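You operate a simulated robot arm through the tools that you are given. There is no shell and no other tool. Be economical: measure what you need, move in short steps, check, and stop when the job is done.

You are at the controls of a simulated robot arm. One attempt, no reset.

## Task
Put the black press on the wall shelf under the window. Then open the workbench drawer, take the handled pad and leave it in the inside of the workbench drawer and shut the drawer again. Then take the black spring and leave it on the top of the vice cabinet. Then close the yellow funnel lid. Then push the stand drawer shut. Then take the green gauge and leave it on the green book. Then put the yellow plug on the top of the small desk. Then take the white spool on the top of the small desk and put it away on the top of the long workbench. Do these in the order given. Set down upright: white spool.

It is judged by the outcome, as a careful person would: the job done as asked, and still so three seconds after it is handed in. It fails if anything else is knocked over, pushed out of place, dropped, spilled or broken. Lids that push on must go on centred and level and be pressed home; caps that screw on are set level and turned clockwise until they are tight.

## Robot
A 6-joint arm with a two-finger gripper on a trunk, on a base that drives. Base frame: it is fixed to the floor where the robot stands at the start and does not move with it; the origin is under the middle of the robot, x ahead of it, y to its left, z up; the surface under the hand at the start is at about z = 880. Units: mm, degrees, N and s.
With the tool pointing down near the work surface it reaches from about 440 to 840 mm from the robot's upright axis, wherever it stands. Its first joint turns from -166.0 to 166.0 degrees. Places, roughly: black press (6x6x15 cm) [800, 0, 1000]; black spring (3x3x4 cm) [600, -400, 900]; green book [-500, -4000, 1000]; green gauge (6x6x16 cm) [-1400, -1500, 800]; handled pad (8x5x5 cm) [600, 0, 900]; inside of the workbench drawer [500, -100, 700]; stand drawer [-1700, -1600, 600]; top of the long workbench [600, -100, 900]; top of the small desk [-1000, -1900, 900]; top of the vice cabinet (13x66 cm) [600, -1340, 880]; wall shelf under the window (44x22 cm) [780, -1800, 780]; white spool (3x3x5 cm) [-900, -2000, 900]; workbench drawer [400, -100, 700]; yellow funnel lid [-3600, -2900, 1200]; yellow plug (3x3x7 cm) [-1500, -1900, 800]. Payload 1.66 kg.
Tool frame: the origin (TCP) lies between the finger pads and is the grasp point; the fingertips stand 16 mm ahead of it; z points along the fingers, y is the line along which they close. The gripper opens to 111 mm. The gripper's body begins 104 mm behind the TCP.
Orientation is told as [roll, pitch, yaw] about the base's x, y, z axes, in that order, counted from this pose: with the fingers straight down and closing along the base's y, the tool's x points along the base's -x, its y along +y and its z along -z.

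## Interface
- The arm moves only by the tool send_rows. Its argument "moves" is a list of rows, each an object (a shift or turn left out is 0, a gripper value left out holds the last) with "linear": the shift along the tool's x, y, z in units of 500 mm (1.0 is 500 mm), a list of three; "rotation": the turn, a rotation vector about the tool's x, y, z in units of 45 degrees (1.0 is 45 degrees), a list of three; "grip": the opening, from 0 (shut) to 1 (fully open). In form: [{"linear": [tx, ty, tz], "rotation": [wx, wy, wz], "grip": grip}, ...]. A call has 1 to 10 rows; each row is the pose to reach, as a shift and turn from the pose commanded when the call began, along the tool's axes at that moment. A call with a number of a shift or a turn outside -1 to 1 is refused whole. A row lasts 0.2 s, in which the tool goes at most 50 mm and 8.6 degrees; a call with a longer step from one row to the next is refused whole, and so is a gripper value outside its range. A pose out of reach is approached as far as the arm can. The call stops where the force on the tool passes 40 N (or 10 N more than at its start, if that is more) or the arm is blocked; 0.2 s more then pass. Each finger halts on what it meets, pressing with about 29 N; the grip force reading is that of the motor and also rises with nothing between the fingers. The clock runs only during rows and for 0.2 s after the last one: add rows that repeat a pose to give the fingers time. The reply holds the time, the measured pose of the TCP, the force on the tool along the base axes, the opening and the grip force, in the units named above and with some noise, with the torque about the TCP (base axes, N m) and any sound that the robot's microphone picked up.
- Cameras (640 x 400 px; columns grow to the right, rows downward): "scene" is now at [49.6, 183.8, 1612.6]; the picture's right is [0.03, -1.00, 0.00], its down [-0.90, -0.03, -0.44] and it looks along [0.44, 0.01, -0.90] (base axes); focal length 256 px, centre (320, 200). "wrist" rides on the gripper at [70, 14, -143] in the tool frame; the picture's right is [-0.19, 0.98, 0.00], its down [-0.87, -0.17, -0.47] and it looks along [-0.46, -0.09, 0.88] (tool axes); focal length 230 px, centre (320, 200). There is no depth. A picture from a camera that has moved, and an enlarged one, comes with that camera's place and axes in the base frame and with its lens. The place of the scene camera against the robot may be out by one fixed shift of up to 18 mm in any direction.
- get_image(camera): a new picture of that camera. It takes no simulated time.
- move_column(by): slides the trunk up (or, below 0, down) by that many mm; the arm and the scene camera ride with it, the base frame stays. It gives what a move gives, with no picture.
- base_move(legs): drives the robot by 1 to 6 legs, each [ahead, left, turn to the left] in mm, mm and degrees, along the robot's own axes; the way and the turn of a leg run together, so that a leg with both is an arc; at most 1500 mm and 180 degrees a leg. The arm and the cameras ride along, it lands a little off, and it stops where it bumps. It gives what a move gives.
- turn_head(pan, tilt): turns the head with the scene camera to pan (to the left, within 120 degrees either way) and tilt (down, from -29 to 69), counted from straight ahead of the robot. It gives what a move gives.
- enlarge(camera, box): a new picture of the part [left, top, right, bottom] of that camera's present view, enlarged. It takes no simulated time.
- hand_in(): hands the job in; it is judged then, once.

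Go step by step. Nothing tells you exact positions but the pictures and the camera data: compare them with the known pose of the tool, close in by small moves and look again before you grip or let go. The budget is 483 turns and 236 pictures, counting those below and the enlarged ones. Unless the task says otherwise, let go and move clear before handing in, and close with one line.

The tools are called after ">>>" by a JSON object that holds its "api" and its "payload". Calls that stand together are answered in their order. send_rows: Moves the arm, as the interface text tells. Its arguments: {"type":"object","properties":{"moves":{"type":"array"}},"required":["moves"]} The other tools are called the same way: move_column (by) slides the trunk up or down; base_move (legs) drives the base; turn_head (pan, tilt) turns the head that bears the scene camera; get_image (camera) takes a picture; enlarge (camera, box) takes an enlarged picture of a part of a camera's view; hand_in () hands the job in.

At the start:

```text
time_s: 0.0
tcp_pos: [447.2, 18.6, 1194.0]
orientation: [0.0, 0.1, 0.1]
ft_force: [0.3, 0.1, 0.3]
torque: [0.01, 0.0, -0.03]
finger_gap: 110.9
finger_force: 0.2
trunk travel left (down, up): [-225.0, 365.0]
robot x, y, heading: [3.3, -0.6, 0.2]
head pan, tilt: [1.7, 63.9]
```

scene: 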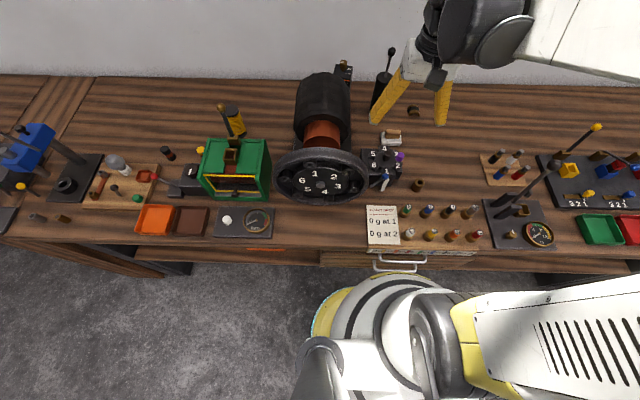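
wrist: 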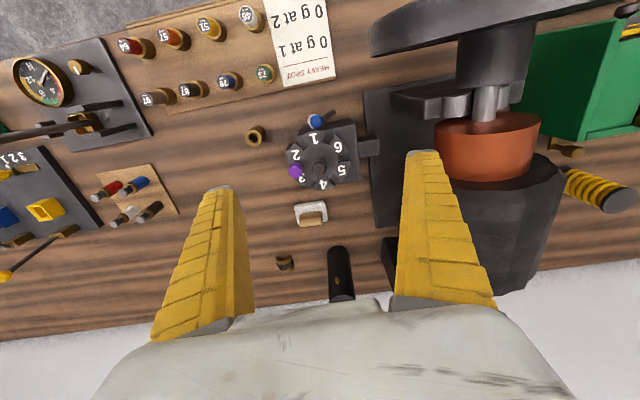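

I see a cluttered workbench. The black press seems to be the dark cylinder with a stem at the back, and the handled pad is the small white thing in front of it. I'll look closer.

>>> {"api": "enlarge", "payload": {"camera": "scene", "box": [320, 30, 480, 280]}}

>>> {"api": "enlarge", "payload": {"camera": "wrist", "box": [200, 100, 440, 310]}}

```text
1.60 times, centred on (400, 155) of scene
camera zoom: at [49.6, 183.8, 1612.6], right [0.03, -1.0, 0.0], down [-0.9, -0.03, -0.44], along [0.44, 0.01, -0.9], focal length 410 px, centre (192, 272)
```

zoom: 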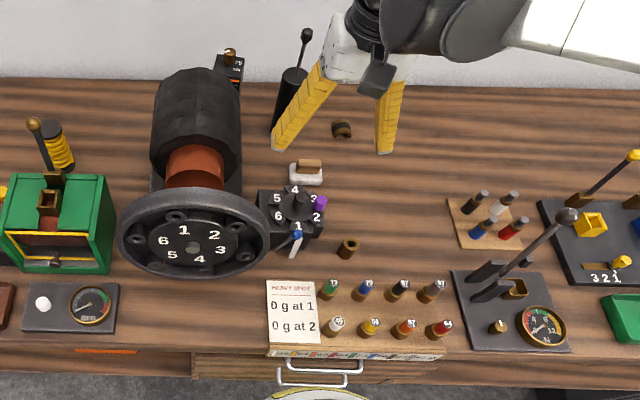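

```text
1.90 times, centred on (320, 205) of wrist
camera zoom: at [378.2, 30.9, 1336.1], right [0.19, 0.98, 0.0], down [0.87, -0.17, 0.47], along [0.46, -0.09, -0.88], focal length 438 px, centre (320, 190)
```

zoom: 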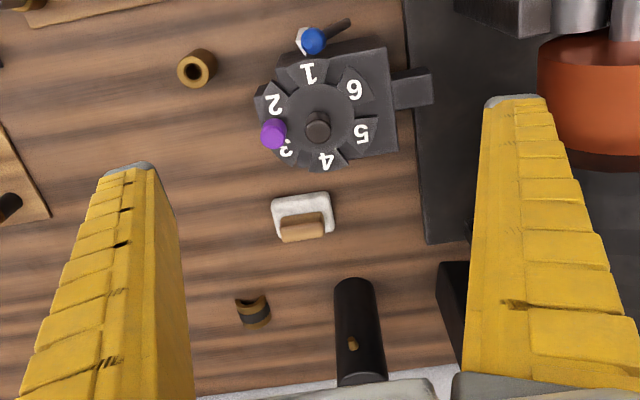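

I'll survey the surroundings with the head before touching anything.

>>> {"api": "turn_head", "payload": {"pan": -40, "tilt": 45}}

>>> {"api": "get_image", "payload": {"camera": "scene"}}

>>> {"api": "turn_head", "payload": {"pan": -80, "tilt": 25}}

>>> {"api": "get_image", "payload": {"camera": "scene"}}

>>> {"api": "turn_head", "payload": {"pan": -120, "tilt": 25}}

>>> {"api": "get_image", "payload": {"camera": "scene"}}

>>> {"api": "turn_head", "payload": {"pan": 5, "tilt": 35}}

>>> {"api": "get_image", "payload": {"camera": "scene"}}

```text
time_s: 1.1
tcp_pos: [447.7, 17.7, 1192.1]
orientation: [0.0, -0.1, 0.0]
ft_force: [0.7, -1.0, -0.4]
torque: [0.01, -0.02, 0.0]
finger_gap: 110.7
finger_force: 0.0
trunk travel left (down, up): [-225.0, 365.0]
robot x, y, heading: [1.9, 0.9, -0.0]
head pan, tilt: [-40.0, 45.0]
```

```text
231 pictures are left
camera scene: at [49.9, 129.7, 1636.4], right [-0.64, -0.77, 0.0], down [-0.54, 0.45, -0.71], along [0.54, -0.45, -0.71], focal length 256 px, centre (320, 200)
```

scene: 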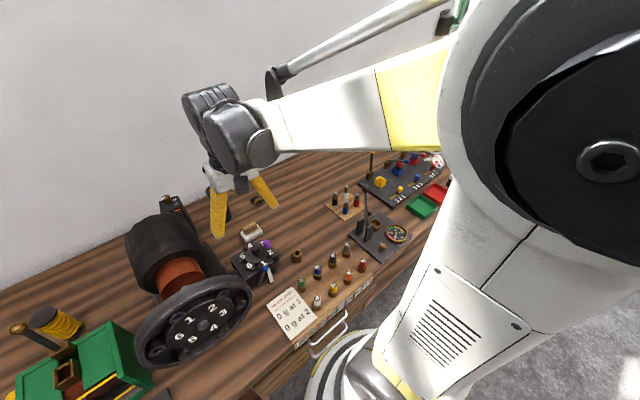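

```text
time_s: 2.2
tcp_pos: [446.7, 18.8, 1191.9]
orientation: [0.1, -0.1, 0.0]
ft_force: [0.0, 0.3, -0.7]
torque: [0.04, 0.0, -0.01]
finger_gap: 110.9
finger_force: 0.0
trunk travel left (down, up): [-225.0, 365.0]
robot x, y, heading: [-0.4, 3.2, 0.1]
head pan, tilt: [-80.0, 25.0]
```

```text
230 pictures are left
camera scene: at [3.7, 91.2, 1667.0], right [-0.98, -0.17, 0.0], down [-0.07, 0.42, -0.91], along [0.16, -0.89, -0.42], focal length 256 px, centre (320, 200)
```

scene: 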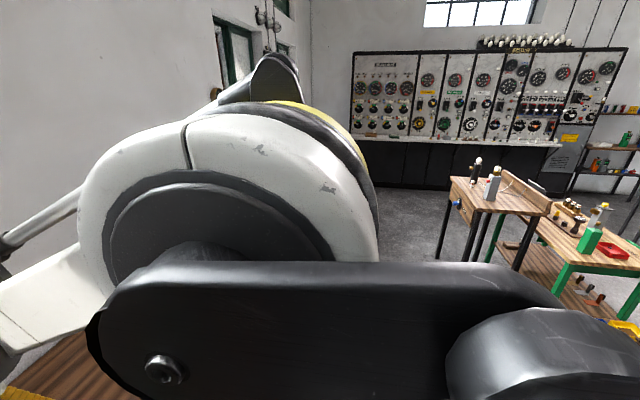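

```text
time_s: 3.2
tcp_pos: [446.3, 17.4, 1193.4]
orientation: [0.1, 0.0, 0.0]
ft_force: [-0.6, -1.2, 0.3]
torque: [0.01, 0.01, -0.03]
finger_gap: 110.8
finger_force: 0.1
trunk travel left (down, up): [-225.0, 365.0]
robot x, y, heading: [2.6, -1.4, -0.3]
head pan, tilt: [-120.0, 25.0]
```

```text
229 pictures are left
camera scene: at [-58.4, 102.1, 1667.0], right [-0.87, 0.5, 0.0], down [0.21, 0.37, -0.91], along [-0.45, -0.79, -0.42], focal length 256 px, centre (320, 200)
```

scene: 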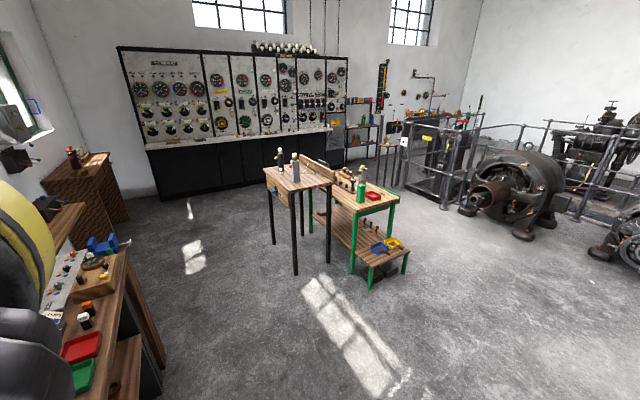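

```text
time_s: 5.3
tcp_pos: [446.3, 17.9, 1193.1]
orientation: [-0.1, 0.0, 0.0]
ft_force: [-0.8, -0.4, -0.5]
torque: [-0.01, 0.02, 0.03]
finger_gap: 110.8
finger_force: 0.0
trunk travel left (down, up): [-225.0, 365.0]
robot x, y, heading: [0.2, 0.8, 0.1]
head pan, tilt: [5.0, 35.0]
```

```text
228 pictures are left
camera scene: at [75.3, 189.5, 1651.3], right [0.09, -1.0, 0.0], down [-0.57, -0.05, -0.82], along [0.82, 0.07, -0.57], focal length 256 px, centre (320, 200)
```

scene: 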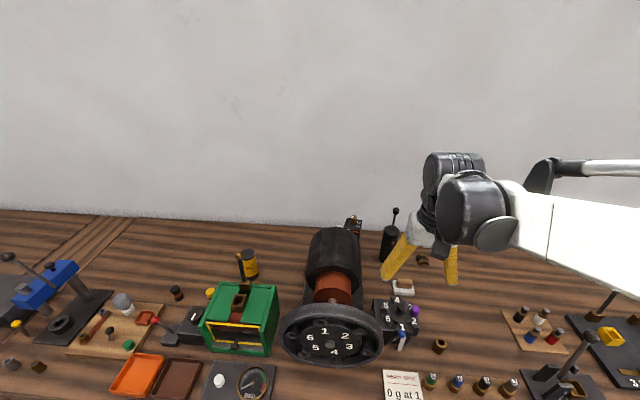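

>>> {"api": "enlarge", "payload": {"camera": "scene", "box": [330, 190, 450, 330]}}

```text
2.86 times, centred on (390, 260) of scene
camera zoom: at [75.3, 189.5, 1651.3], right [0.09, -1.0, 0.0], down [-0.57, -0.05, -0.82], along [0.82, 0.07, -0.57], focal length 733 px, centre (120, 29)
```

zoom: 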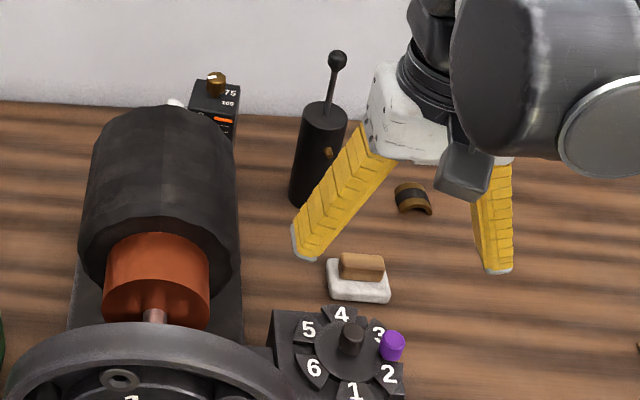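

The press is a 6 cm black cylinder with a stem at about (795, -5). The stem leaves no room for a straight-down grasp, so I'll come in from the front at a 45° tilt.

>>> {"api": "send_rows", "payload": {"moves": [{"linear": [-0.069, -0.0066, 0.025], "rotation": [0, -0.143, 0]}, {"linear": [-0.138, -0.013, 0.05], "rotation": [0, -0.286, 0]}, {"linear": [-0.207, -0.02, 0.075], "rotation": [0, -0.429, 0]}, {"linear": [-0.276, -0.026, 0.1], "rotation": [0, -0.571, 0]}, {"linear": [-0.345, -0.033, 0.125], "rotation": [0, -0.714, 0]}, {"linear": [-0.414, -0.04, 0.15], "rotation": [0, -0.857, 0]}, {"linear": [-0.484, -0.046, 0.176], "rotation": [0, -1, 0]}]}}

>>> {"api": "get_image", "payload": {"camera": "wrist"}}

>>> {"api": "enlarge", "payload": {"camera": "scene", "box": [310, 160, 470, 330]}}

```text
time_s: 6.9
tcp_pos: [692.4, -4.9, 1101.5]
orientation: [0.0, -45.1, 0.0]
ft_force: [0.1, -0.1, 0.1]
torque: [-0.02, -0.03, -0.02]
finger_gap: 110.9
finger_force: 0.0
trunk travel left (down, up): [-225.0, 365.0]
robot x, y, heading: [-2.6, -1.9, 0.0]
head pan, tilt: [5.0, 35.0]
```

```text
226 pictures are left
camera wrist: at [542.1, 8.1, 1153.9], right [0.13, 0.98, 0.13], down [0.28, -0.17, 0.95], along [0.95, -0.09, -0.29], focal length 230 px, centre (320, 200)
```

wrist: 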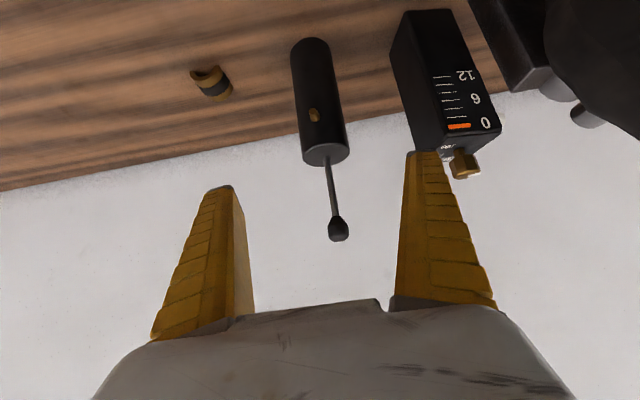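

```text
2.35 times, centred on (390, 245) of scene
camera zoom: at [76.5, 189.5, 1651.2], right [0.09, -1.0, 0.0], down [-0.57, -0.05, -0.82], along [0.82, 0.07, -0.57], focal length 604 px, centre (155, 94)
```

zoom: 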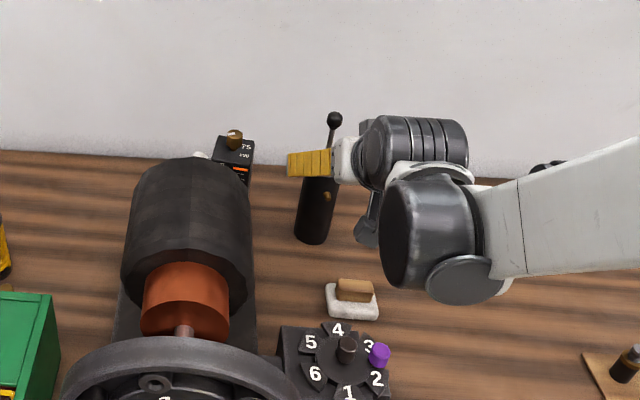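

The press centre is about (783, 1), with its top at z≈1030. I'll go in and grip near z=995.

>>> {"api": "send_rows", "payload": {"moves": [{"linear": [0.021, 0.012, 0.07]}, {"linear": [0.021, 0.012, 0.14]}, {"linear": [0.021, 0.012, 0.21]}, {"linear": [0.021, 0.012, 0.279]}]}}

>>> {"api": "get_image", "payload": {"camera": "wrist"}}

```text
time_s: 7.9
tcp_pos: [780.0, 1.2, 996.7]
orientation: [0.0, -45.1, 0.1]
ft_force: [0.3, -0.2, 0.1]
torque: [0.0, -0.02, 0.0]
finger_gap: 110.8
finger_force: 0.1
trunk travel left (down, up): [-225.0, 365.0]
robot x, y, heading: [-0.5, 1.2, -0.1]
head pan, tilt: [5.0, 35.0]
```

```text
224 pictures are left
camera wrist: at [631.1, 13.5, 1048.7], right [0.13, 0.98, 0.13], down [0.28, -0.17, 0.95], along [0.95, -0.09, -0.3], focal length 230 px, centre (320, 200)
```

wrist: 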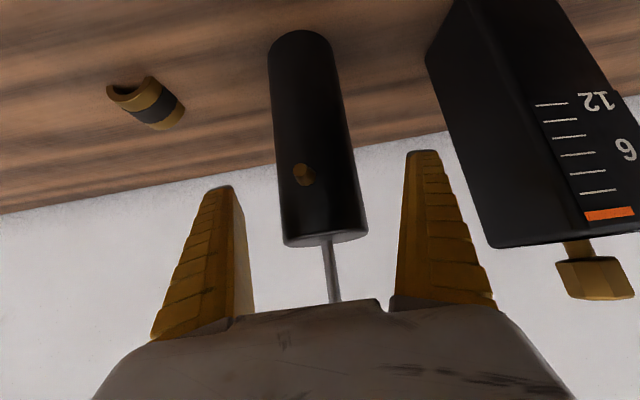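

>>> {"api": "send_rows", "payload": {"moves": [{"grip": 0}, {"grip": 0}, {"grip": 0}, {"grip": 0}]}}

>>> {"api": "get_image", "payload": {"camera": "wrist"}}

```text
time_s: 8.9
tcp_pos: [777.3, 0.2, 997.3]
orientation: [0.0, -45.0, 0.0]
ft_force: [-2.2, 0.0, 1.9]
torque: [0.05, 0.08, 0.03]
finger_gap: 52.5
finger_force: 29.4
trunk travel left (down, up): [-225.0, 365.0]
robot x, y, heading: [-0.1, 1.8, 0.0]
head pan, tilt: [5.0, 35.0]
```

```text
223 pictures are left
camera wrist: at [629.7, 13.4, 1049.8], right [0.13, 0.98, 0.13], down [0.28, -0.17, 0.95], along [0.95, -0.09, -0.3], focal length 230 px, centre (320, 200)
```

wrist: 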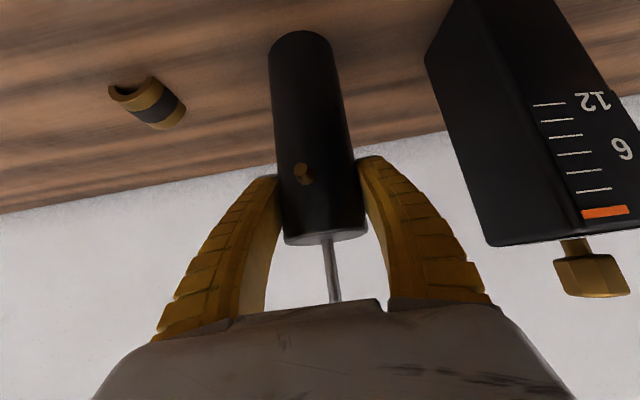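

Gripped. I'll lift it a little and check for slip.

>>> {"api": "send_rows", "payload": {"moves": [{"linear": [-0.014, 0, -0.014], "grip": 0}, {"linear": [-0.042, 0, -0.042]}, {"linear": [-0.085, 0, -0.085]}, {"linear": [-0.085, 0, -0.085]}]}}

>>> {"api": "get_image", "payload": {"camera": "wrist"}}

```text
time_s: 9.9
tcp_pos: [778.8, 0.2, 1058.1]
orientation: [0.0, -45.0, 0.0]
ft_force: [-1.1, 0.0, -6.1]
torque: [0.01, 0.01, 0.03]
finger_gap: 52.2
finger_force: 29.0
trunk travel left (down, up): [-225.0, 365.0]
robot x, y, heading: [2.3, 0.1, -0.1]
head pan, tilt: [5.0, 35.0]
```

```text
222 pictures are left
camera wrist: at [630.5, 13.7, 1110.3], right [0.13, 0.98, 0.13], down [0.28, -0.17, 0.95], along [0.95, -0.09, -0.3], focal length 230 px, centre (320, 200)
```

wrist: 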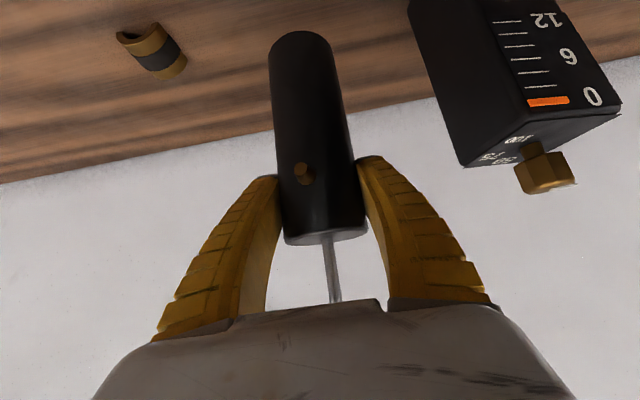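

Holding firm, about 0.6 kg. I'll raise it over the bench clutter, draw the arm in, then look right.

>>> {"api": "send_rows", "payload": {"moves": [{"linear": [-0.06, 0, -0.06]}, {"linear": [-0.12, 0, -0.12]}, {"linear": [-0.18, 0, -0.18]}]}}

>>> {"api": "send_rows", "payload": {"moves": [{"linear": [0.06, 0, -0.06]}, {"linear": [0.12, 0, -0.12]}, {"linear": [0.18, 0, -0.18]}, {"linear": [0.24, 0, -0.24]}, {"linear": [0.3, 0, -0.3]}, {"linear": [0.36, 0, -0.36]}, {"linear": [0.42, 0, -0.42]}]}}

>>> {"api": "turn_head", "payload": {"pan": -60, "tilt": 35}}

>>> {"api": "get_image", "payload": {"camera": "scene"}}

```text
time_s: 10.7
tcp_pos: [780.0, 1.9, 1184.7]
orientation: [0.0, -44.9, 0.1]
ft_force: [-0.5, -0.2, -5.5]
torque: [-0.01, 0.0, 0.02]
finger_gap: 52.2
finger_force: 29.5
trunk travel left (down, up): [-225.0, 365.0]
robot x, y, heading: [-0.6, -0.4, 0.1]
head pan, tilt: [5.0, 35.0]
```

```text
time_s: 12.3
tcp_pos: [479.3, 3.2, 1184.2]
orientation: [0.1, -45.1, 0.0]
ft_force: [-1.6, -0.1, -5.5]
torque: [0.01, 0.01, 0.0]
finger_gap: 52.3
finger_force: 29.0
trunk travel left (down, up): [-225.0, 365.0]
robot x, y, heading: [-2.4, -0.4, -0.0]
head pan, tilt: [5.0, 35.0]
```

```text
time_s: 13.6
tcp_pos: [482.5, 2.7, 1183.4]
orientation: [0.0, -44.9, 0.0]
ft_force: [0.8, -0.3, -5.5]
torque: [-0.01, 0.03, 0.01]
finger_gap: 52.2
finger_force: 28.9
trunk travel left (down, up): [-225.0, 365.0]
robot x, y, heading: [-0.5, 1.5, 0.1]
head pan, tilt: [-60.0, 35.0]
```

```text
221 pictures are left
camera scene: at [32.1, 105.7, 1651.2], right [-0.87, -0.5, 0.0], down [-0.29, 0.5, -0.82], along [0.41, -0.71, -0.57], focal length 256 px, centre (320, 200)
```

scene: 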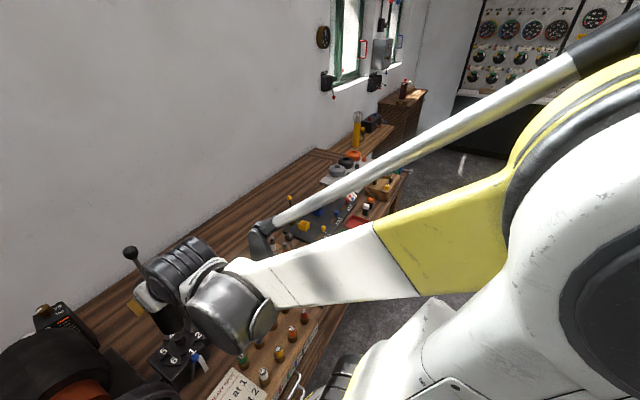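

The route to the shelf is back, then right alongside the bench. The small desk's near edge is at about x=-790, so there's room.

>>> {"api": "base_move", "payload": {"legs": [[-330, 0, 0], [0, -900, 0]]}}

>>> {"api": "get_image", "payload": {"camera": "scene"}}

>>> {"api": "turn_head", "payload": {"pan": -100, "tilt": 45}}

>>> {"api": "get_image", "payload": {"camera": "scene"}}

```text
time_s: 20.3
tcp_pos: [156.4, -916.5, 1184.5]
orientation: [0.0, -45.0, 0.4]
ft_force: [-0.5, 0.3, -5.7]
torque: [0.01, 0.01, 0.01]
finger_gap: 52.1
finger_force: 28.4
trunk travel left (down, up): [-225.0, 365.0]
robot x, y, heading: [-324.3, -922.5, 0.5]
head pan, tilt: [-60.0, 35.0]
```

```text
220 pictures are left
camera scene: at [-294.4, -818.1, 1651.3], right [-0.86, -0.51, 0.0], down [-0.29, 0.49, -0.82], along [0.42, -0.71, -0.57], focal length 256 px, centre (320, 200)
```

scene: 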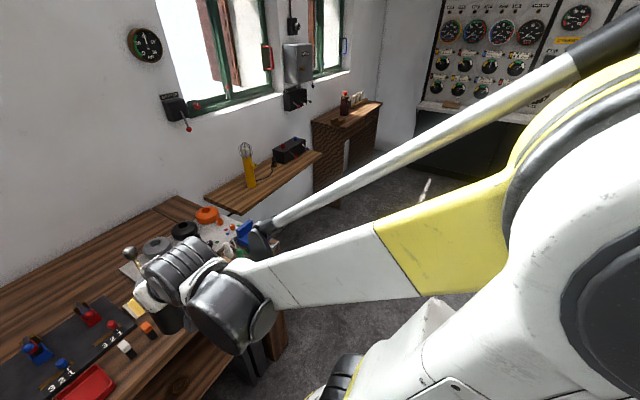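

```text
time_s: 21.3
tcp_pos: [156.9, -917.1, 1183.3]
orientation: [0.0, -45.0, 0.6]
ft_force: [-0.8, 0.5, -5.2]
torque: [-0.02, 0.0, -0.01]
finger_gap: 52.3
finger_force: 28.8
trunk travel left (down, up): [-225.0, 365.0]
robot x, y, heading: [-325.5, -924.7, 0.2]
head pan, tilt: [-100.0, 45.0]
```

```text
219 pictures are left
camera scene: at [-352.4, -822.1, 1636.4], right [-0.99, 0.16, 0.0], down [0.12, 0.7, -0.71], along [-0.12, -0.7, -0.71], focal length 256 px, centre (320, 200)
```

scene: 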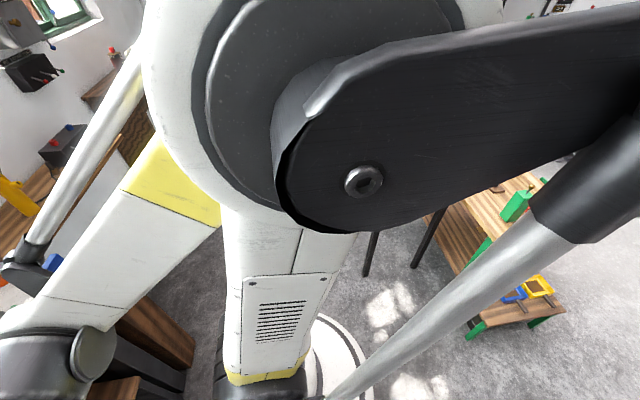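

The shelf with the yellow lamp and black box lies ahead under the window. I'll continue right along the bench.

>>> {"api": "base_move", "payload": {"legs": [[0, -860, 0]]}}

>>> {"api": "turn_head", "payload": {"pan": 10, "tilt": 40}}

>>> {"api": "get_image", "payload": {"camera": "scene"}}

```text
time_s: 25.8
tcp_pos: [167.7, -1752.7, 1183.6]
orientation: [0.1, -44.9, 1.0]
ft_force: [0.1, -0.3, -5.6]
torque: [0.04, 0.02, -0.01]
finger_gap: 51.8
finger_force: 28.4
trunk travel left (down, up): [-225.0, 365.0]
robot x, y, heading: [-315.5, -1765.7, 0.9]
head pan, tilt: [-100.0, 45.0]
```

```text
time_s: 27.7
tcp_pos: [167.8, -1754.5, 1184.9]
orientation: [-0.1, -44.9, 0.9]
ft_force: [0.2, -0.4, -7.0]
torque: [-0.03, 0.0, -0.04]
finger_gap: 52.0
finger_force: 28.7
trunk travel left (down, up): [-225.0, 365.0]
robot x, y, heading: [-312.4, -1767.3, 0.7]
head pan, tilt: [10.0, 40.0]
```

```text
218 pictures are left
camera scene: at [-246.1, -1567.3, 1643.7], right [0.19, -0.98, 0.0], down [-0.63, -0.12, -0.77], along [0.75, 0.15, -0.64], focal length 256 px, centre (320, 200)
```

scene: 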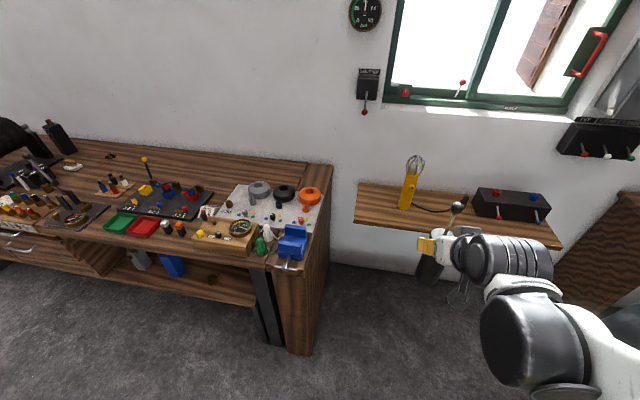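

>>> {"api": "enlarge", "payload": {"camera": "scene", "box": [330, 140, 570, 290]}}

```text
2.67 times, centred on (450, 215) of scene
camera zoom: at [-246.1, -1567.3, 1643.7], right [0.19, -0.98, 0.0], down [-0.63, -0.12, -0.77], along [0.75, 0.15, -0.64], focal length 684 px, centre (-27, 160)
```

zoom: 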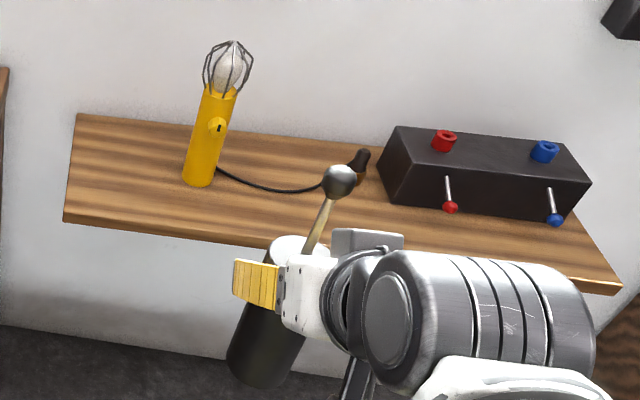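

The shelf top is at about z=780, running x 640–960 from its left end at y≈-1560. The lamp stands at (790, -1790), so I'll put the press left of it, near (760, -1658). Driving closer now.

>>> {"api": "base_move", "payload": {"legs": [[360, 60, -0.7]]}}

>>> {"api": "turn_head", "payload": {"pan": 15, "tilt": 50}}

>>> {"api": "get_image", "payload": {"camera": "scene"}}

>>> {"api": "get_image", "payload": {"camera": "wrist"}}

```text
time_s: 30.0
tcp_pos: [525.6, -1697.6, 1183.2]
orientation: [-0.1, -45.0, 0.1]
ft_force: [-0.3, -0.3, -6.6]
torque: [0.03, 0.02, 0.03]
finger_gap: 52.0
finger_force: 29.5
trunk travel left (down, up): [-225.0, 365.0]
robot x, y, heading: [41.2, -1702.4, 0.0]
head pan, tilt: [10.0, 40.0]
```

```text
time_s: 30.8
tcp_pos: [525.0, -1699.5, 1184.9]
orientation: [0.0, -45.1, 0.1]
ft_force: [0.3, 0.1, -5.8]
torque: [-0.02, 0.01, 0.0]
finger_gap: 52.1
finger_force: 29.4
trunk travel left (down, up): [-225.0, 365.0]
robot x, y, heading: [41.7, -1702.2, 0.3]
head pan, tilt: [15.0, 50.0]
```

```text
216 pictures are left
camera scene: at [104.2, -1500.3, 1629.5], right [0.26, -0.97, 0.0], down [-0.74, -0.2, -0.64], along [0.62, 0.17, -0.77], focal length 256 px, centre (320, 200)
```

scene: 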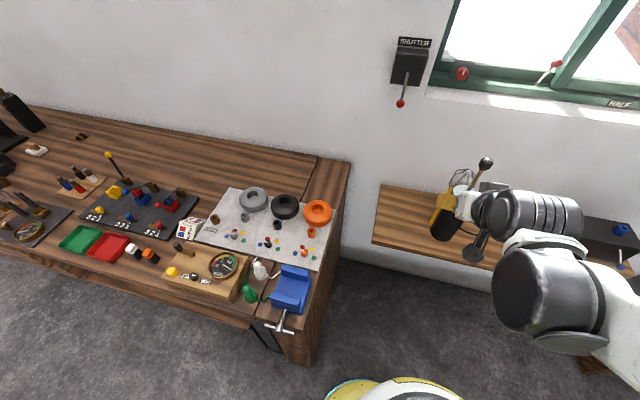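

```text
215 pictures are left
camera wrist: at [375.2, -1685.6, 1236.1], right [0.13, 0.98, 0.13], down [0.28, -0.17, 0.95], along [0.95, -0.09, -0.3], focal length 230 px, centre (320, 200)
```

wrist: 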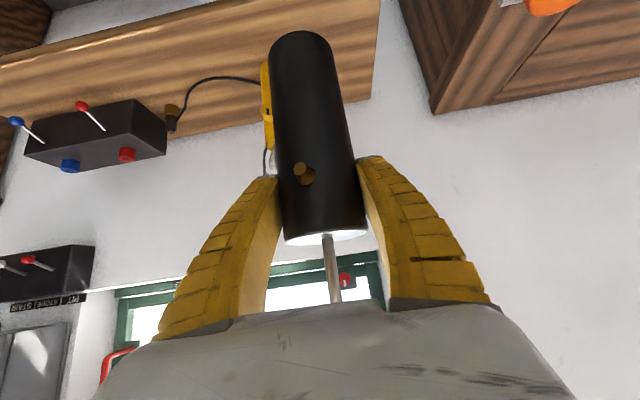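

>>> {"api": "send_rows", "payload": {"moves": [{"linear": [-0.055, 0.013, 0.055]}, {"linear": [-0.111, 0.027, 0.111]}, {"linear": [-0.166, 0.04, 0.166]}, {"linear": [-0.221, 0.053, 0.221]}, {"linear": [-0.277, 0.067, 0.277]}, {"linear": [-0.332, 0.08, 0.332]}]}}

>>> {"api": "send_rows", "payload": {"moves": [{"linear": [0.056, 0, 0.056]}, {"linear": [0.112, 0, 0.112]}, {"linear": [0.168, 0, 0.168]}, {"linear": [0.224, 0, 0.224]}, {"linear": [0.28, 0, 0.28]}, {"linear": [0.336, 0, 0.336]}]}}

>>> {"api": "get_image", "payload": {"camera": "scene"}}

>>> {"api": "get_image", "payload": {"camera": "wrist"}}

```text
time_s: 32.1
tcp_pos: [760.2, -1657.3, 1180.4]
orientation: [0.1, -44.8, 0.2]
ft_force: [0.9, -1.4, -5.5]
torque: [-0.01, 0.02, 0.01]
finger_gap: 52.0
finger_force: 28.6
trunk travel left (down, up): [-225.0, 365.0]
robot x, y, heading: [44.6, -1701.8, 0.3]
head pan, tilt: [15.0, 50.0]
```

```text
time_s: 33.5
tcp_pos: [759.5, -1656.9, 944.6]
orientation: [0.0, -45.0, 0.1]
ft_force: [0.2, 0.3, -6.6]
torque: [-0.02, -0.01, 0.05]
finger_gap: 52.1
finger_force: 29.3
trunk travel left (down, up): [-225.0, 365.0]
robot x, y, heading: [42.3, -1702.4, 0.0]
head pan, tilt: [15.0, 50.0]
```

```text
214 pictures are left
camera scene: at [105.2, -1500.1, 1629.4], right [0.26, -0.97, 0.0], down [-0.74, -0.2, -0.64], along [0.62, 0.17, -0.77], focal length 256 px, centre (320, 200)
```

scene: 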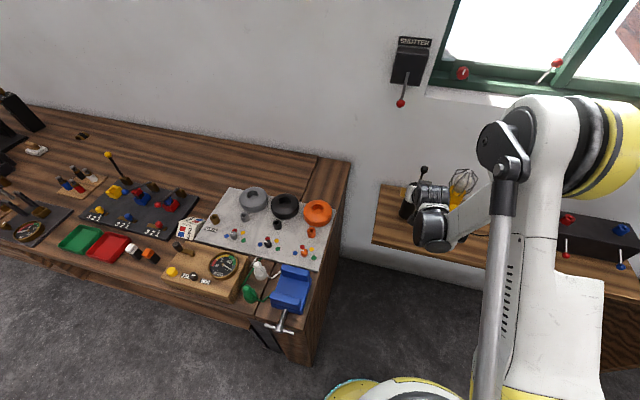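

```text
213 pictures are left
camera wrist: at [611.3, -1644.3, 996.5], right [0.13, 0.98, 0.13], down [0.28, -0.17, 0.95], along [0.95, -0.09, -0.3], focal length 230 px, centre (320, 200)
```

wrist: 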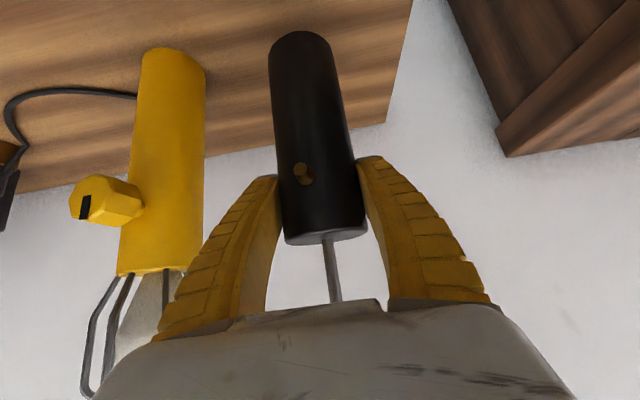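

>>> {"api": "send_rows", "payload": {"moves": [{"linear": [0.02, 0, 0.02]}, {"linear": [0.04, 0, 0.04]}, {"linear": [0.056, 0, 0.056]}, {"linear": [0.059, 0, 0.059]}]}}

>>> {"api": "enlarge", "payload": {"camera": "wrist", "box": [180, 0, 420, 150]}}

```text
time_s: 34.5
tcp_pos: [759.6, -1657.4, 904.0]
orientation: [0.0, -45.0, 0.1]
ft_force: [-0.2, -0.2, -5.9]
torque: [0.02, 0.0, -0.01]
finger_gap: 52.1
finger_force: 28.4
trunk travel left (down, up): [-225.0, 365.0]
robot x, y, heading: [45.5, -1703.4, 0.2]
head pan, tilt: [15.0, 50.0]
```

```text
2.67 times, centred on (300, 75) of wrist
camera zoom: at [610.0, -1644.3, 956.1], right [0.13, 0.98, 0.13], down [0.28, -0.17, 0.95], along [0.95, -0.09, -0.3], focal length 614 px, centre (373, 533)
```

zoom: 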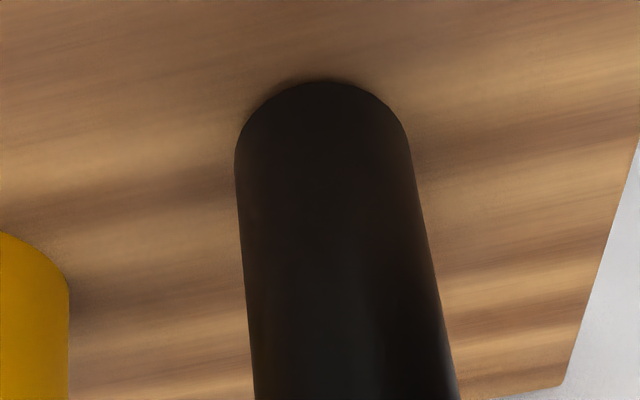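

>>> {"api": "send_rows", "payload": {"moves": [{"linear": [0.0021, 0, 0.0021]}, {"linear": [0.0042, 0, 0.0042]}, {"linear": [0.0057, 0, 0.0057]}, {"linear": [0.0071, 0, 0.0071]}, {"linear": [0.0071, 0, 0.0071]}]}}

```text
time_s: 35.8
tcp_pos: [759.0, -1657.2, 899.0]
orientation: [0.0, -45.0, 0.1]
ft_force: [-0.4, 1.2, -5.8]
torque: [-0.02, 0.01, 0.01]
finger_gap: 52.0
finger_force: 29.4
trunk travel left (down, up): [-225.0, 365.0]
robot x, y, heading: [42.7, -1705.1, -0.1]
head pan, tilt: [15.0, 50.0]
```

>>> {"api": "send_rows", "payload": {"moves": [{"linear": [0.0014, 0, 0.0014]}, {"linear": [0.0028, 0, 0.0028]}, {"linear": [0.0042, 0, 0.0042]}, {"linear": [0.0042, 0, 0.0042]}]}}

```text
time_s: 36.8
tcp_pos: [758.3, -1657.9, 898.9]
orientation: [-0.1, -45.1, 0.1]
ft_force: [4.4, 1.3, 6.5]
torque: [0.26, -0.34, -0.08]
finger_gap: 52.5
finger_force: 29.1
trunk travel left (down, up): [-225.0, 365.0]
robot x, y, heading: [40.8, -1701.7, -0.0]
head pan, tilt: [15.0, 50.0]
```

It has touched down. I'll open partway and look.

>>> {"api": "send_rows", "payload": {"moves": [{"linear": [-0.0015, 0, -0.0015]}, {"linear": [-0.0015, 0, -0.0015], "grip": 0.55}, {"linear": [-0.0015, 0, -0.0015], "grip": 0.7}, {"linear": [-0.0015, 0, -0.0015], "grip": 0.7}]}}

>>> {"api": "get_image", "payload": {"camera": "wrist"}}

```text
time_s: 37.8
tcp_pos: [757.7, -1659.0, 898.2]
orientation: [0.0, -45.0, 0.0]
ft_force: [0.4, 0.8, -0.5]
torque: [-0.02, 0.0, 0.01]
finger_gap: 79.2
finger_force: 0.7
trunk travel left (down, up): [-225.0, 365.0]
robot x, y, heading: [43.2, -1702.1, -0.3]
head pan, tilt: [15.0, 50.0]
```

```text
211 pictures are left
camera wrist: at [608.9, -1645.7, 950.1], right [0.13, 0.98, 0.13], down [0.28, -0.17, 0.95], along [0.95, -0.09, -0.3], focal length 230 px, centre (320, 200)
```

wrist: 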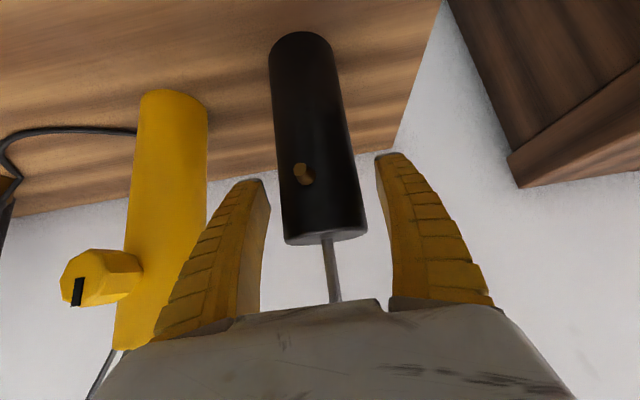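

Press is standing. Backing out along the tool axis.

>>> {"api": "send_rows", "payload": {"moves": [{"linear": [0, 0, -0.04]}, {"linear": [0, 0, -0.12]}, {"linear": [0, 0, -0.2]}, {"linear": [0, 0, -0.29]}, {"linear": [0, 0, -0.38]}, {"linear": [0, 0, -0.47]}, {"linear": [0, 0, -0.56]}]}}

>>> {"api": "get_image", "payload": {"camera": "wrist"}}

>>> {"api": "enlarge", "payload": {"camera": "scene", "box": [0, 60, 350, 350]}}

```text
time_s: 39.4
tcp_pos: [557.6, -1655.8, 1099.6]
orientation: [0.0, -45.0, 0.0]
ft_force: [-0.1, -0.4, 0.1]
torque: [-0.04, -0.02, -0.01]
finger_gap: 79.2
finger_force: 0.5
out of reach, approached as far as the arm can: row 2, 3, 4
trunk travel left (down, up): [-225.0, 365.0]
robot x, y, heading: [42.6, -1705.4, -0.1]
head pan, tilt: [15.0, 50.0]
```

```text
210 pictures are left
camera wrist: at [408.7, -1643.7, 1151.2], right [0.13, 0.98, 0.13], down [0.28, -0.17, 0.95], along [0.95, -0.09, -0.3], focal length 230 px, centre (320, 200)
```

wrist: 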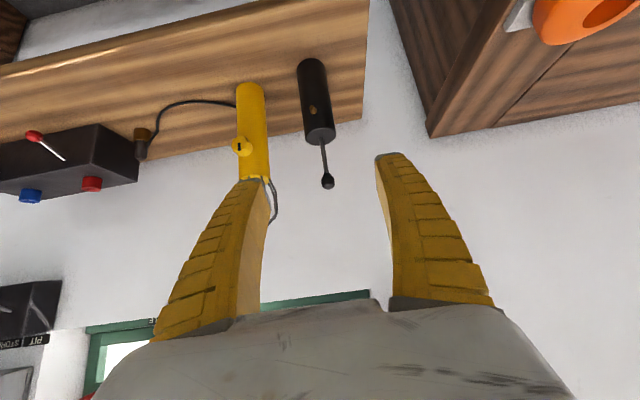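

```text
1.38 times, centred on (175, 205) of scene
camera zoom: at [101.7, -1500.5, 1629.7], right [0.26, -0.97, 0.0], down [-0.74, -0.2, -0.64], along [0.62, 0.17, -0.77], focal length 354 px, centre (520, 193)
```

zoom: 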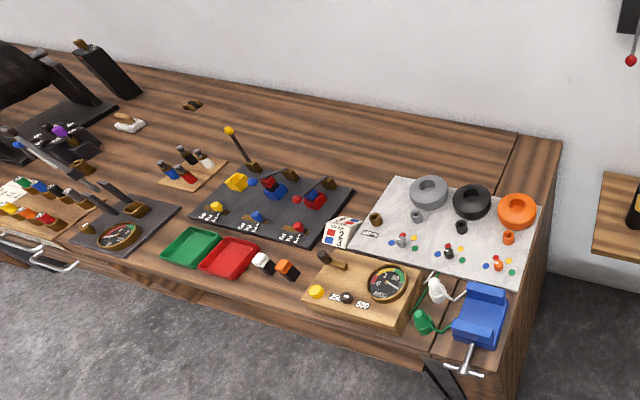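

The press stands on the shelf. Now back to the workbench drawer.

>>> {"api": "base_move", "payload": {"legs": [[-470, 0, 0], [0, 800, 0], [0, 800, 0]]}}

>>> {"api": "turn_head", "payload": {"pan": 0, "tilt": 50}}

>>> {"api": "get_image", "payload": {"camera": "scene"}}

```text
time_s: 49.9
tcp_pos: [128.6, -61.4, 1098.4]
orientation: [0.0, -45.1, -1.7]
ft_force: [0.8, 0.1, 0.4]
torque: [-0.02, -0.01, -0.02]
finger_gap: 79.1
finger_force: 1.0
trunk travel left (down, up): [-225.0, 365.0]
robot x, y, heading: [-388.7, -87.8, -1.7]
head pan, tilt: [15.0, 50.0]
```

```text
time_s: 50.7
tcp_pos: [128.7, -60.7, 1098.9]
orientation: [0.0, -45.0, -1.7]
ft_force: [-0.6, -0.1, 0.2]
torque: [0.01, 0.03, 0.01]
finger_gap: 79.3
finger_force: 1.1
trunk travel left (down, up): [-225.0, 365.0]
robot x, y, heading: [-390.3, -88.2, -2.0]
head pan, tilt: [0.0, 50.0]
```

```text
208 pictures are left
camera scene: at [-319.6, 88.7, 1629.5], right [-0.03, -1.0, 0.0], down [-0.77, 0.02, -0.64], along [0.64, -0.02, -0.77], focal length 256 px, centre (320, 200)
```

scene: 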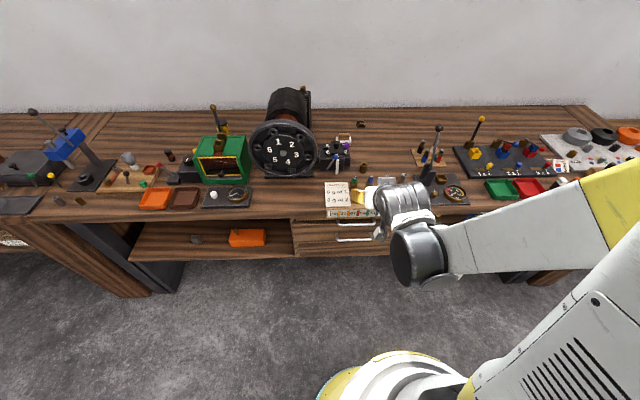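

>>> {"api": "enlarge", "payload": {"camera": "scene", "box": [280, 160, 440, 270]}}

>>> {"api": "get_image", "payload": {"camera": "wrist"}}

```text
3.64 times, centred on (360, 215) of scene
camera zoom: at [-319.6, 88.7, 1629.5], right [-0.03, -1.0, 0.0], down [-0.77, 0.02, -0.64], along [0.64, -0.02, -0.77], focal length 933 px, centre (174, 146)
```

zoom: 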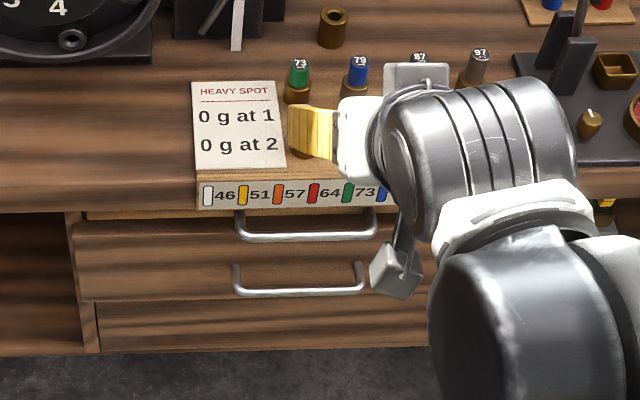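

```text
206 pictures are left
camera wrist: at [-19.6, -44.5, 1150.5], right [0.16, 0.98, 0.13], down [0.27, -0.18, 0.95], along [0.95, -0.12, -0.3], focal length 230 px, centre (320, 200)
```

wrist: 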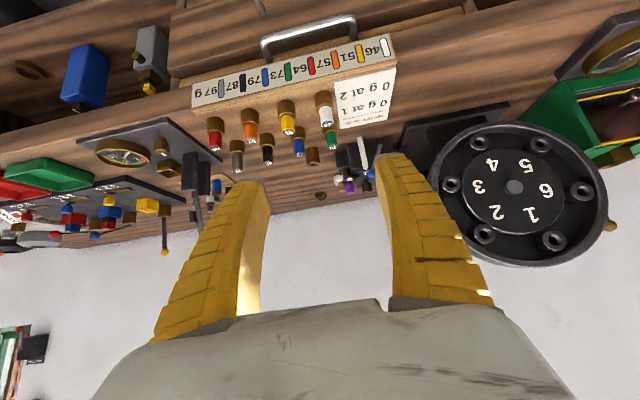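

Two handles show up, so I need a lower, clearer view of the drawer fronts.

>>> {"api": "base_move", "payload": {"legs": [[-250, 0, 2]]}}

>>> {"api": "move_column", "payload": {"by": -220}}

>>> {"api": "get_image", "payload": {"camera": "wrist"}}

>>> {"api": "get_image", "payload": {"camera": "scene"}}

```text
time_s: 52.5
tcp_pos: [-126.2, -41.1, 1099.7]
orientation: [0.0, -45.0, 0.3]
ft_force: [0.0, 0.2, 0.1]
torque: [-0.04, -0.03, -0.03]
finger_gap: 78.9
finger_force: 1.3
trunk travel left (down, up): [-225.0, 365.0]
robot x, y, heading: [-641.9, -85.2, 0.1]
head pan, tilt: [0.0, 50.0]
```

```text
time_s: 54.9
tcp_pos: [-125.0, -39.5, 878.4]
orientation: [0.0, -45.1, 0.3]
ft_force: [-0.4, -0.4, -0.5]
torque: [0.01, -0.03, -0.02]
finger_gap: 79.1
finger_force: 0.5
trunk travel left (down, up): [-5.0, 585.0]
robot x, y, heading: [-640.8, -88.4, 0.2]
head pan, tilt: [0.0, 50.0]
```

```text
205 pictures are left
camera wrist: at [-273.9, -28.4, 930.6], right [0.13, 0.98, 0.13], down [0.28, -0.17, 0.95], along [0.95, -0.08, -0.3], focal length 230 px, centre (320, 200)
```

wrist: 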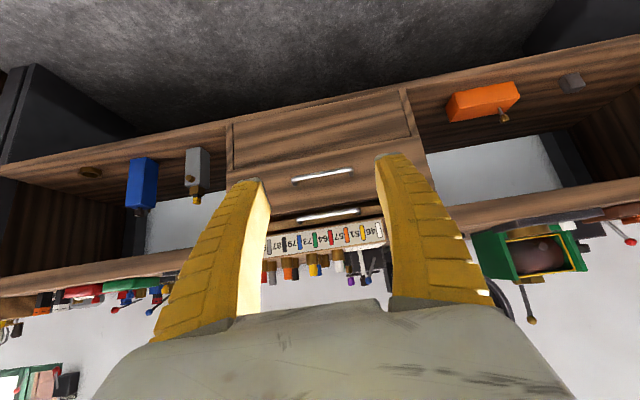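

```text
204 pictures are left
camera scene: at [-578.6, 93.7, 1409.6], right [0.01, -1.0, 0.0], down [-0.77, 0.0, -0.64], along [0.64, 0.0, -0.77], focal length 256 px, centre (320, 200)
```

scene: 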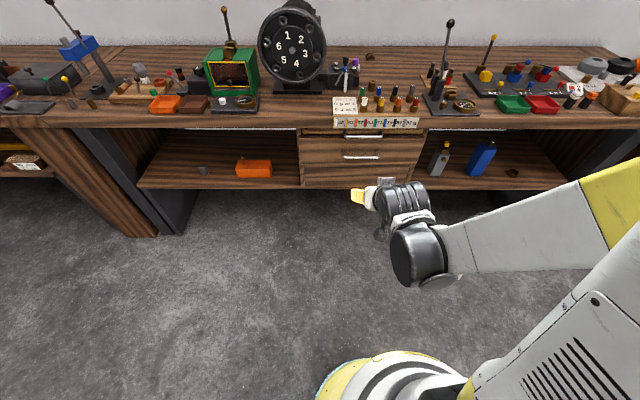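

>>> {"api": "enlarge", "payload": {"camera": "scene", "box": [280, 90, 440, 200]}}

>>> {"api": "enlarge", "payload": {"camera": "wrist", "box": [200, 70, 440, 290]}}

```text
3.64 times, centred on (360, 145) of scene
camera zoom: at [-578.6, 93.7, 1409.6], right [0.01, -1.0, 0.0], down [-0.77, 0.0, -0.64], along [0.64, 0.0, -0.77], focal length 933 px, centre (174, 400)
```

zoom: 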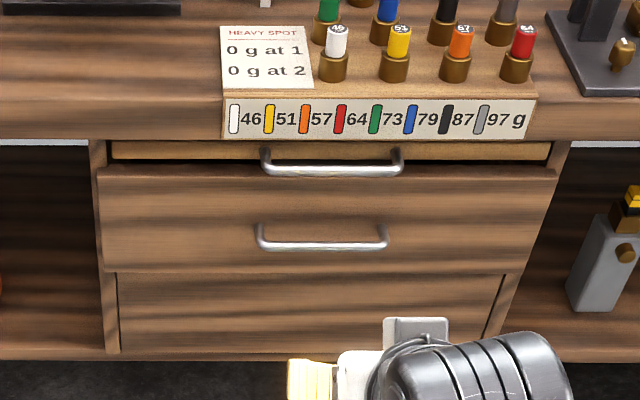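

```text
1.82 times, centred on (320, 180) of wrist
camera zoom: at [-273.9, -28.4, 930.6], right [0.13, 0.98, 0.13], down [0.28, -0.17, 0.95], along [0.95, -0.08, -0.3], focal length 418 px, centre (320, 236)
```

zoom: 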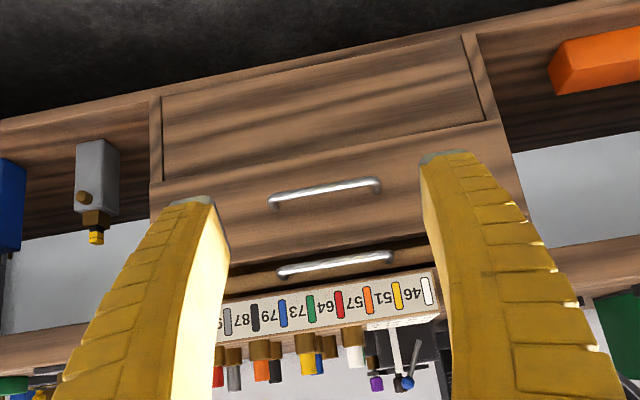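

The drawer is the proud front with the handle at about (236, -60, 709). I'll turn the hand horizontal with the fingers closing vertically to take that handle.

>>> {"api": "send_rows", "payload": {"moves": [{"linear": [-0.01, -0.006, 0.05], "rotation": [0, -0.143, 0], "grip": 0.5}, {"linear": [-0.02, -0.011, 0.101], "rotation": [0, -0.286, 0]}, {"linear": [-0.03, -0.017, 0.152], "rotation": [0, -0.429, 0]}, {"linear": [-0.04, -0.023, 0.202], "rotation": [0, -0.571, 0]}, {"linear": [-0.05, -0.03, 0.253], "rotation": [0, -0.714, 0]}, {"linear": [-0.06, -0.035, 0.303], "rotation": [0, -0.857, 0]}, {"linear": [-0.071, -0.04, 0.354], "rotation": [0, -1, 0]}]}}

>>> {"api": "send_rows", "payload": {"moves": [{"rotation": [0, 0, 0.19]}, {"rotation": [0, 0, 0.38]}, {"rotation": [0, 0, 0.57]}, {"rotation": [0, 0, 0.76]}, {"rotation": [0, 0, 0.95]}]}}

>>> {"api": "send_rows", "payload": {"moves": [{"rotation": [0, 0, 0.19]}, {"rotation": [0, 0, 0.38]}, {"rotation": [0, 0, 0.57]}, {"rotation": [0, 0, 0.76]}, {"rotation": [0, 0, 0.95]}, {"rotation": [0, 0, 1.05]}]}}

>>> {"api": "get_image", "payload": {"camera": "wrist"}}

```text
time_s: 56.5
tcp_pos: [138.8, -51.5, 860.1]
orientation: [74.4, -89.5, -74.1]
ft_force: [-0.6, -0.6, 1.1]
torque: [-0.01, 0.06, -0.01]
finger_gap: 57.7
finger_force: 1.6
out of reach, approached as far as the arm can: row 2, 3, 4, 5, 6, 7
trunk travel left (down, up): [-5.0, 585.0]
robot x, y, heading: [-641.9, -88.5, 0.5]
head pan, tilt: [0.0, 50.0]
```

```text
time_s: 57.6
tcp_pos: [141.5, -51.3, 861.6]
orientation: [90.0, -47.1, -89.5]
ft_force: [1.0, -0.2, 0.4]
torque: [0.02, 0.01, 0.01]
finger_gap: 57.5
finger_force: 1.5
trunk travel left (down, up): [-5.0, 585.0]
robot x, y, heading: [-641.2, -87.9, 0.1]
head pan, tilt: [0.0, 50.0]
```

```text
refused: 1.05 is not a number from -1 to 1
```

```text
201 pictures are left
camera wrist: at [-0.5, 5.2, 820.6], right [0.0, 0.59, 0.81], down [-0.47, -0.71, 0.52], along [0.88, -0.38, 0.28], focal length 230 px, centre (320, 200)
```

wrist: 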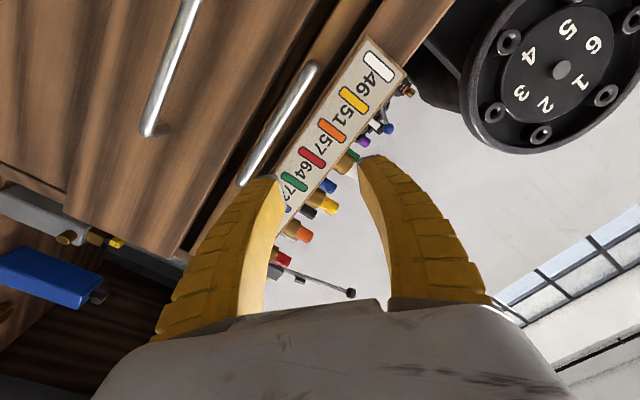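

>>> {"api": "send_rows", "payload": {"moves": [{"rotation": [0, 0, 0.19]}, {"rotation": [0, 0, 0.38]}, {"rotation": [0, 0, 0.57]}, {"rotation": [0, 0, 0.76]}, {"rotation": [0, 0, 0.95]}, {"rotation": [0, 0, 1.0]}]}}

>>> {"api": "get_image", "payload": {"camera": "wrist"}}

```text
time_s: 59.0
tcp_pos: [141.6, -51.2, 861.7]
orientation: [89.7, -2.2, -89.6]
ft_force: [-0.3, -0.2, -0.8]
torque: [-0.02, 0.02, 0.02]
finger_gap: 57.8
finger_force: 1.9
trunk travel left (down, up): [-5.0, 585.0]
robot x, y, heading: [-638.5, -89.8, 0.4]
head pan, tilt: [0.0, 50.0]
```

```text
200 pictures are left
camera wrist: at [-0.4, 18.3, 874.4], right [0.01, -0.15, 0.99], down [-0.47, -0.87, -0.13], along [0.88, -0.46, -0.08], focal length 230 px, centre (320, 200)
```

wrist: 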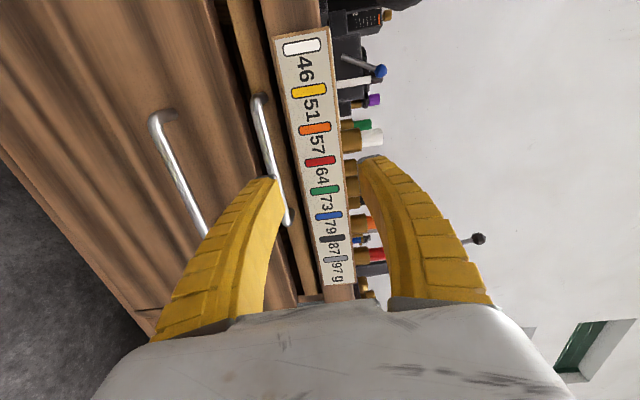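

>>> {"api": "send_rows", "payload": {"moves": [{"linear": [0, -0.06, -0.05], "rotation": [0, 0, 0.04]}, {"linear": [0, -0.12, -0.1], "rotation": [0, 0, 0.05]}, {"linear": [0, -0.18, -0.14], "rotation": [0, 0, 0.05]}, {"linear": [0, -0.24, -0.16], "rotation": [0, 0, 0.05]}, {"linear": [0, -0.304, -0.16], "rotation": [0, 0, 0.05]}]}}

>>> {"api": "get_image", "payload": {"camera": "wrist"}}

>>> {"api": "get_image", "payload": {"camera": "scene"}}

```text
time_s: 60.2
tcp_pos: [183.8, -41.6, 731.6]
orientation: [89.5, -0.1, -89.7]
ft_force: [0.2, 0.1, 0.2]
torque: [-0.03, 0.01, 0.0]
finger_gap: 57.6
finger_force: 1.2
out of reach, approached as far as the arm can: row 1, 2, 3, 4, 5
trunk travel left (down, up): [-5.0, 585.0]
robot x, y, heading: [-638.5, -89.7, 0.2]
head pan, tilt: [0.0, 50.0]
```

```text
199 pictures are left
camera wrist: at [42.2, 27.3, 747.3], right [0.01, -0.19, 0.98], down [-0.47, -0.87, -0.16], along [0.88, -0.46, -0.1], focal length 230 px, centre (320, 200)
```

wrist: 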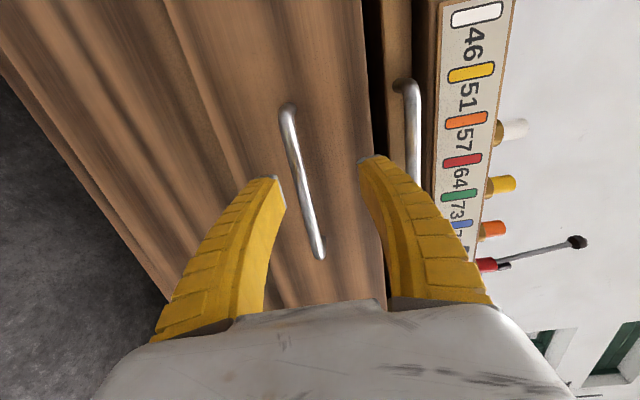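

```text
198 pictures are left
camera scene: at [-578.8, 93.8, 1409.5], right [0.01, -1.0, 0.0], down [-0.77, 0.0, -0.64], along [0.64, 0.0, -0.77], focal length 256 px, centre (320, 200)
```

scene: 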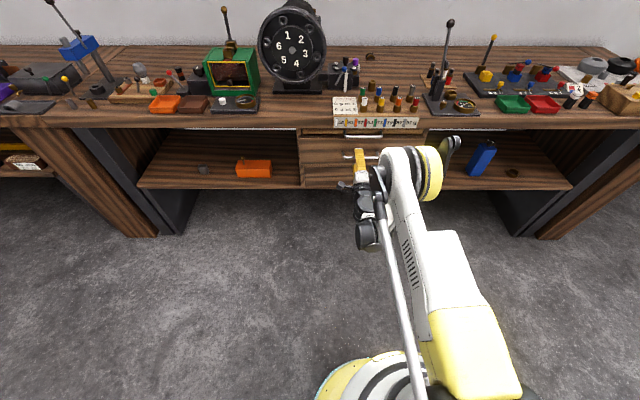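

>>> {"api": "send_rows", "payload": {"moves": [{"linear": [0, 0, 0.03]}]}}

```text
time_s: 60.6
tcp_pos: [198.5, -40.9, 733.3]
orientation: [89.6, 0.1, -89.6]
ft_force: [-0.8, -0.7, 0.8]
torque: [0.02, 0.04, 0.0]
finger_gap: 57.6
finger_force: 1.3
trunk travel left (down, up): [-5.0, 585.0]
robot x, y, heading: [-641.3, -86.3, 0.4]
head pan, tilt: [0.0, 50.0]
```

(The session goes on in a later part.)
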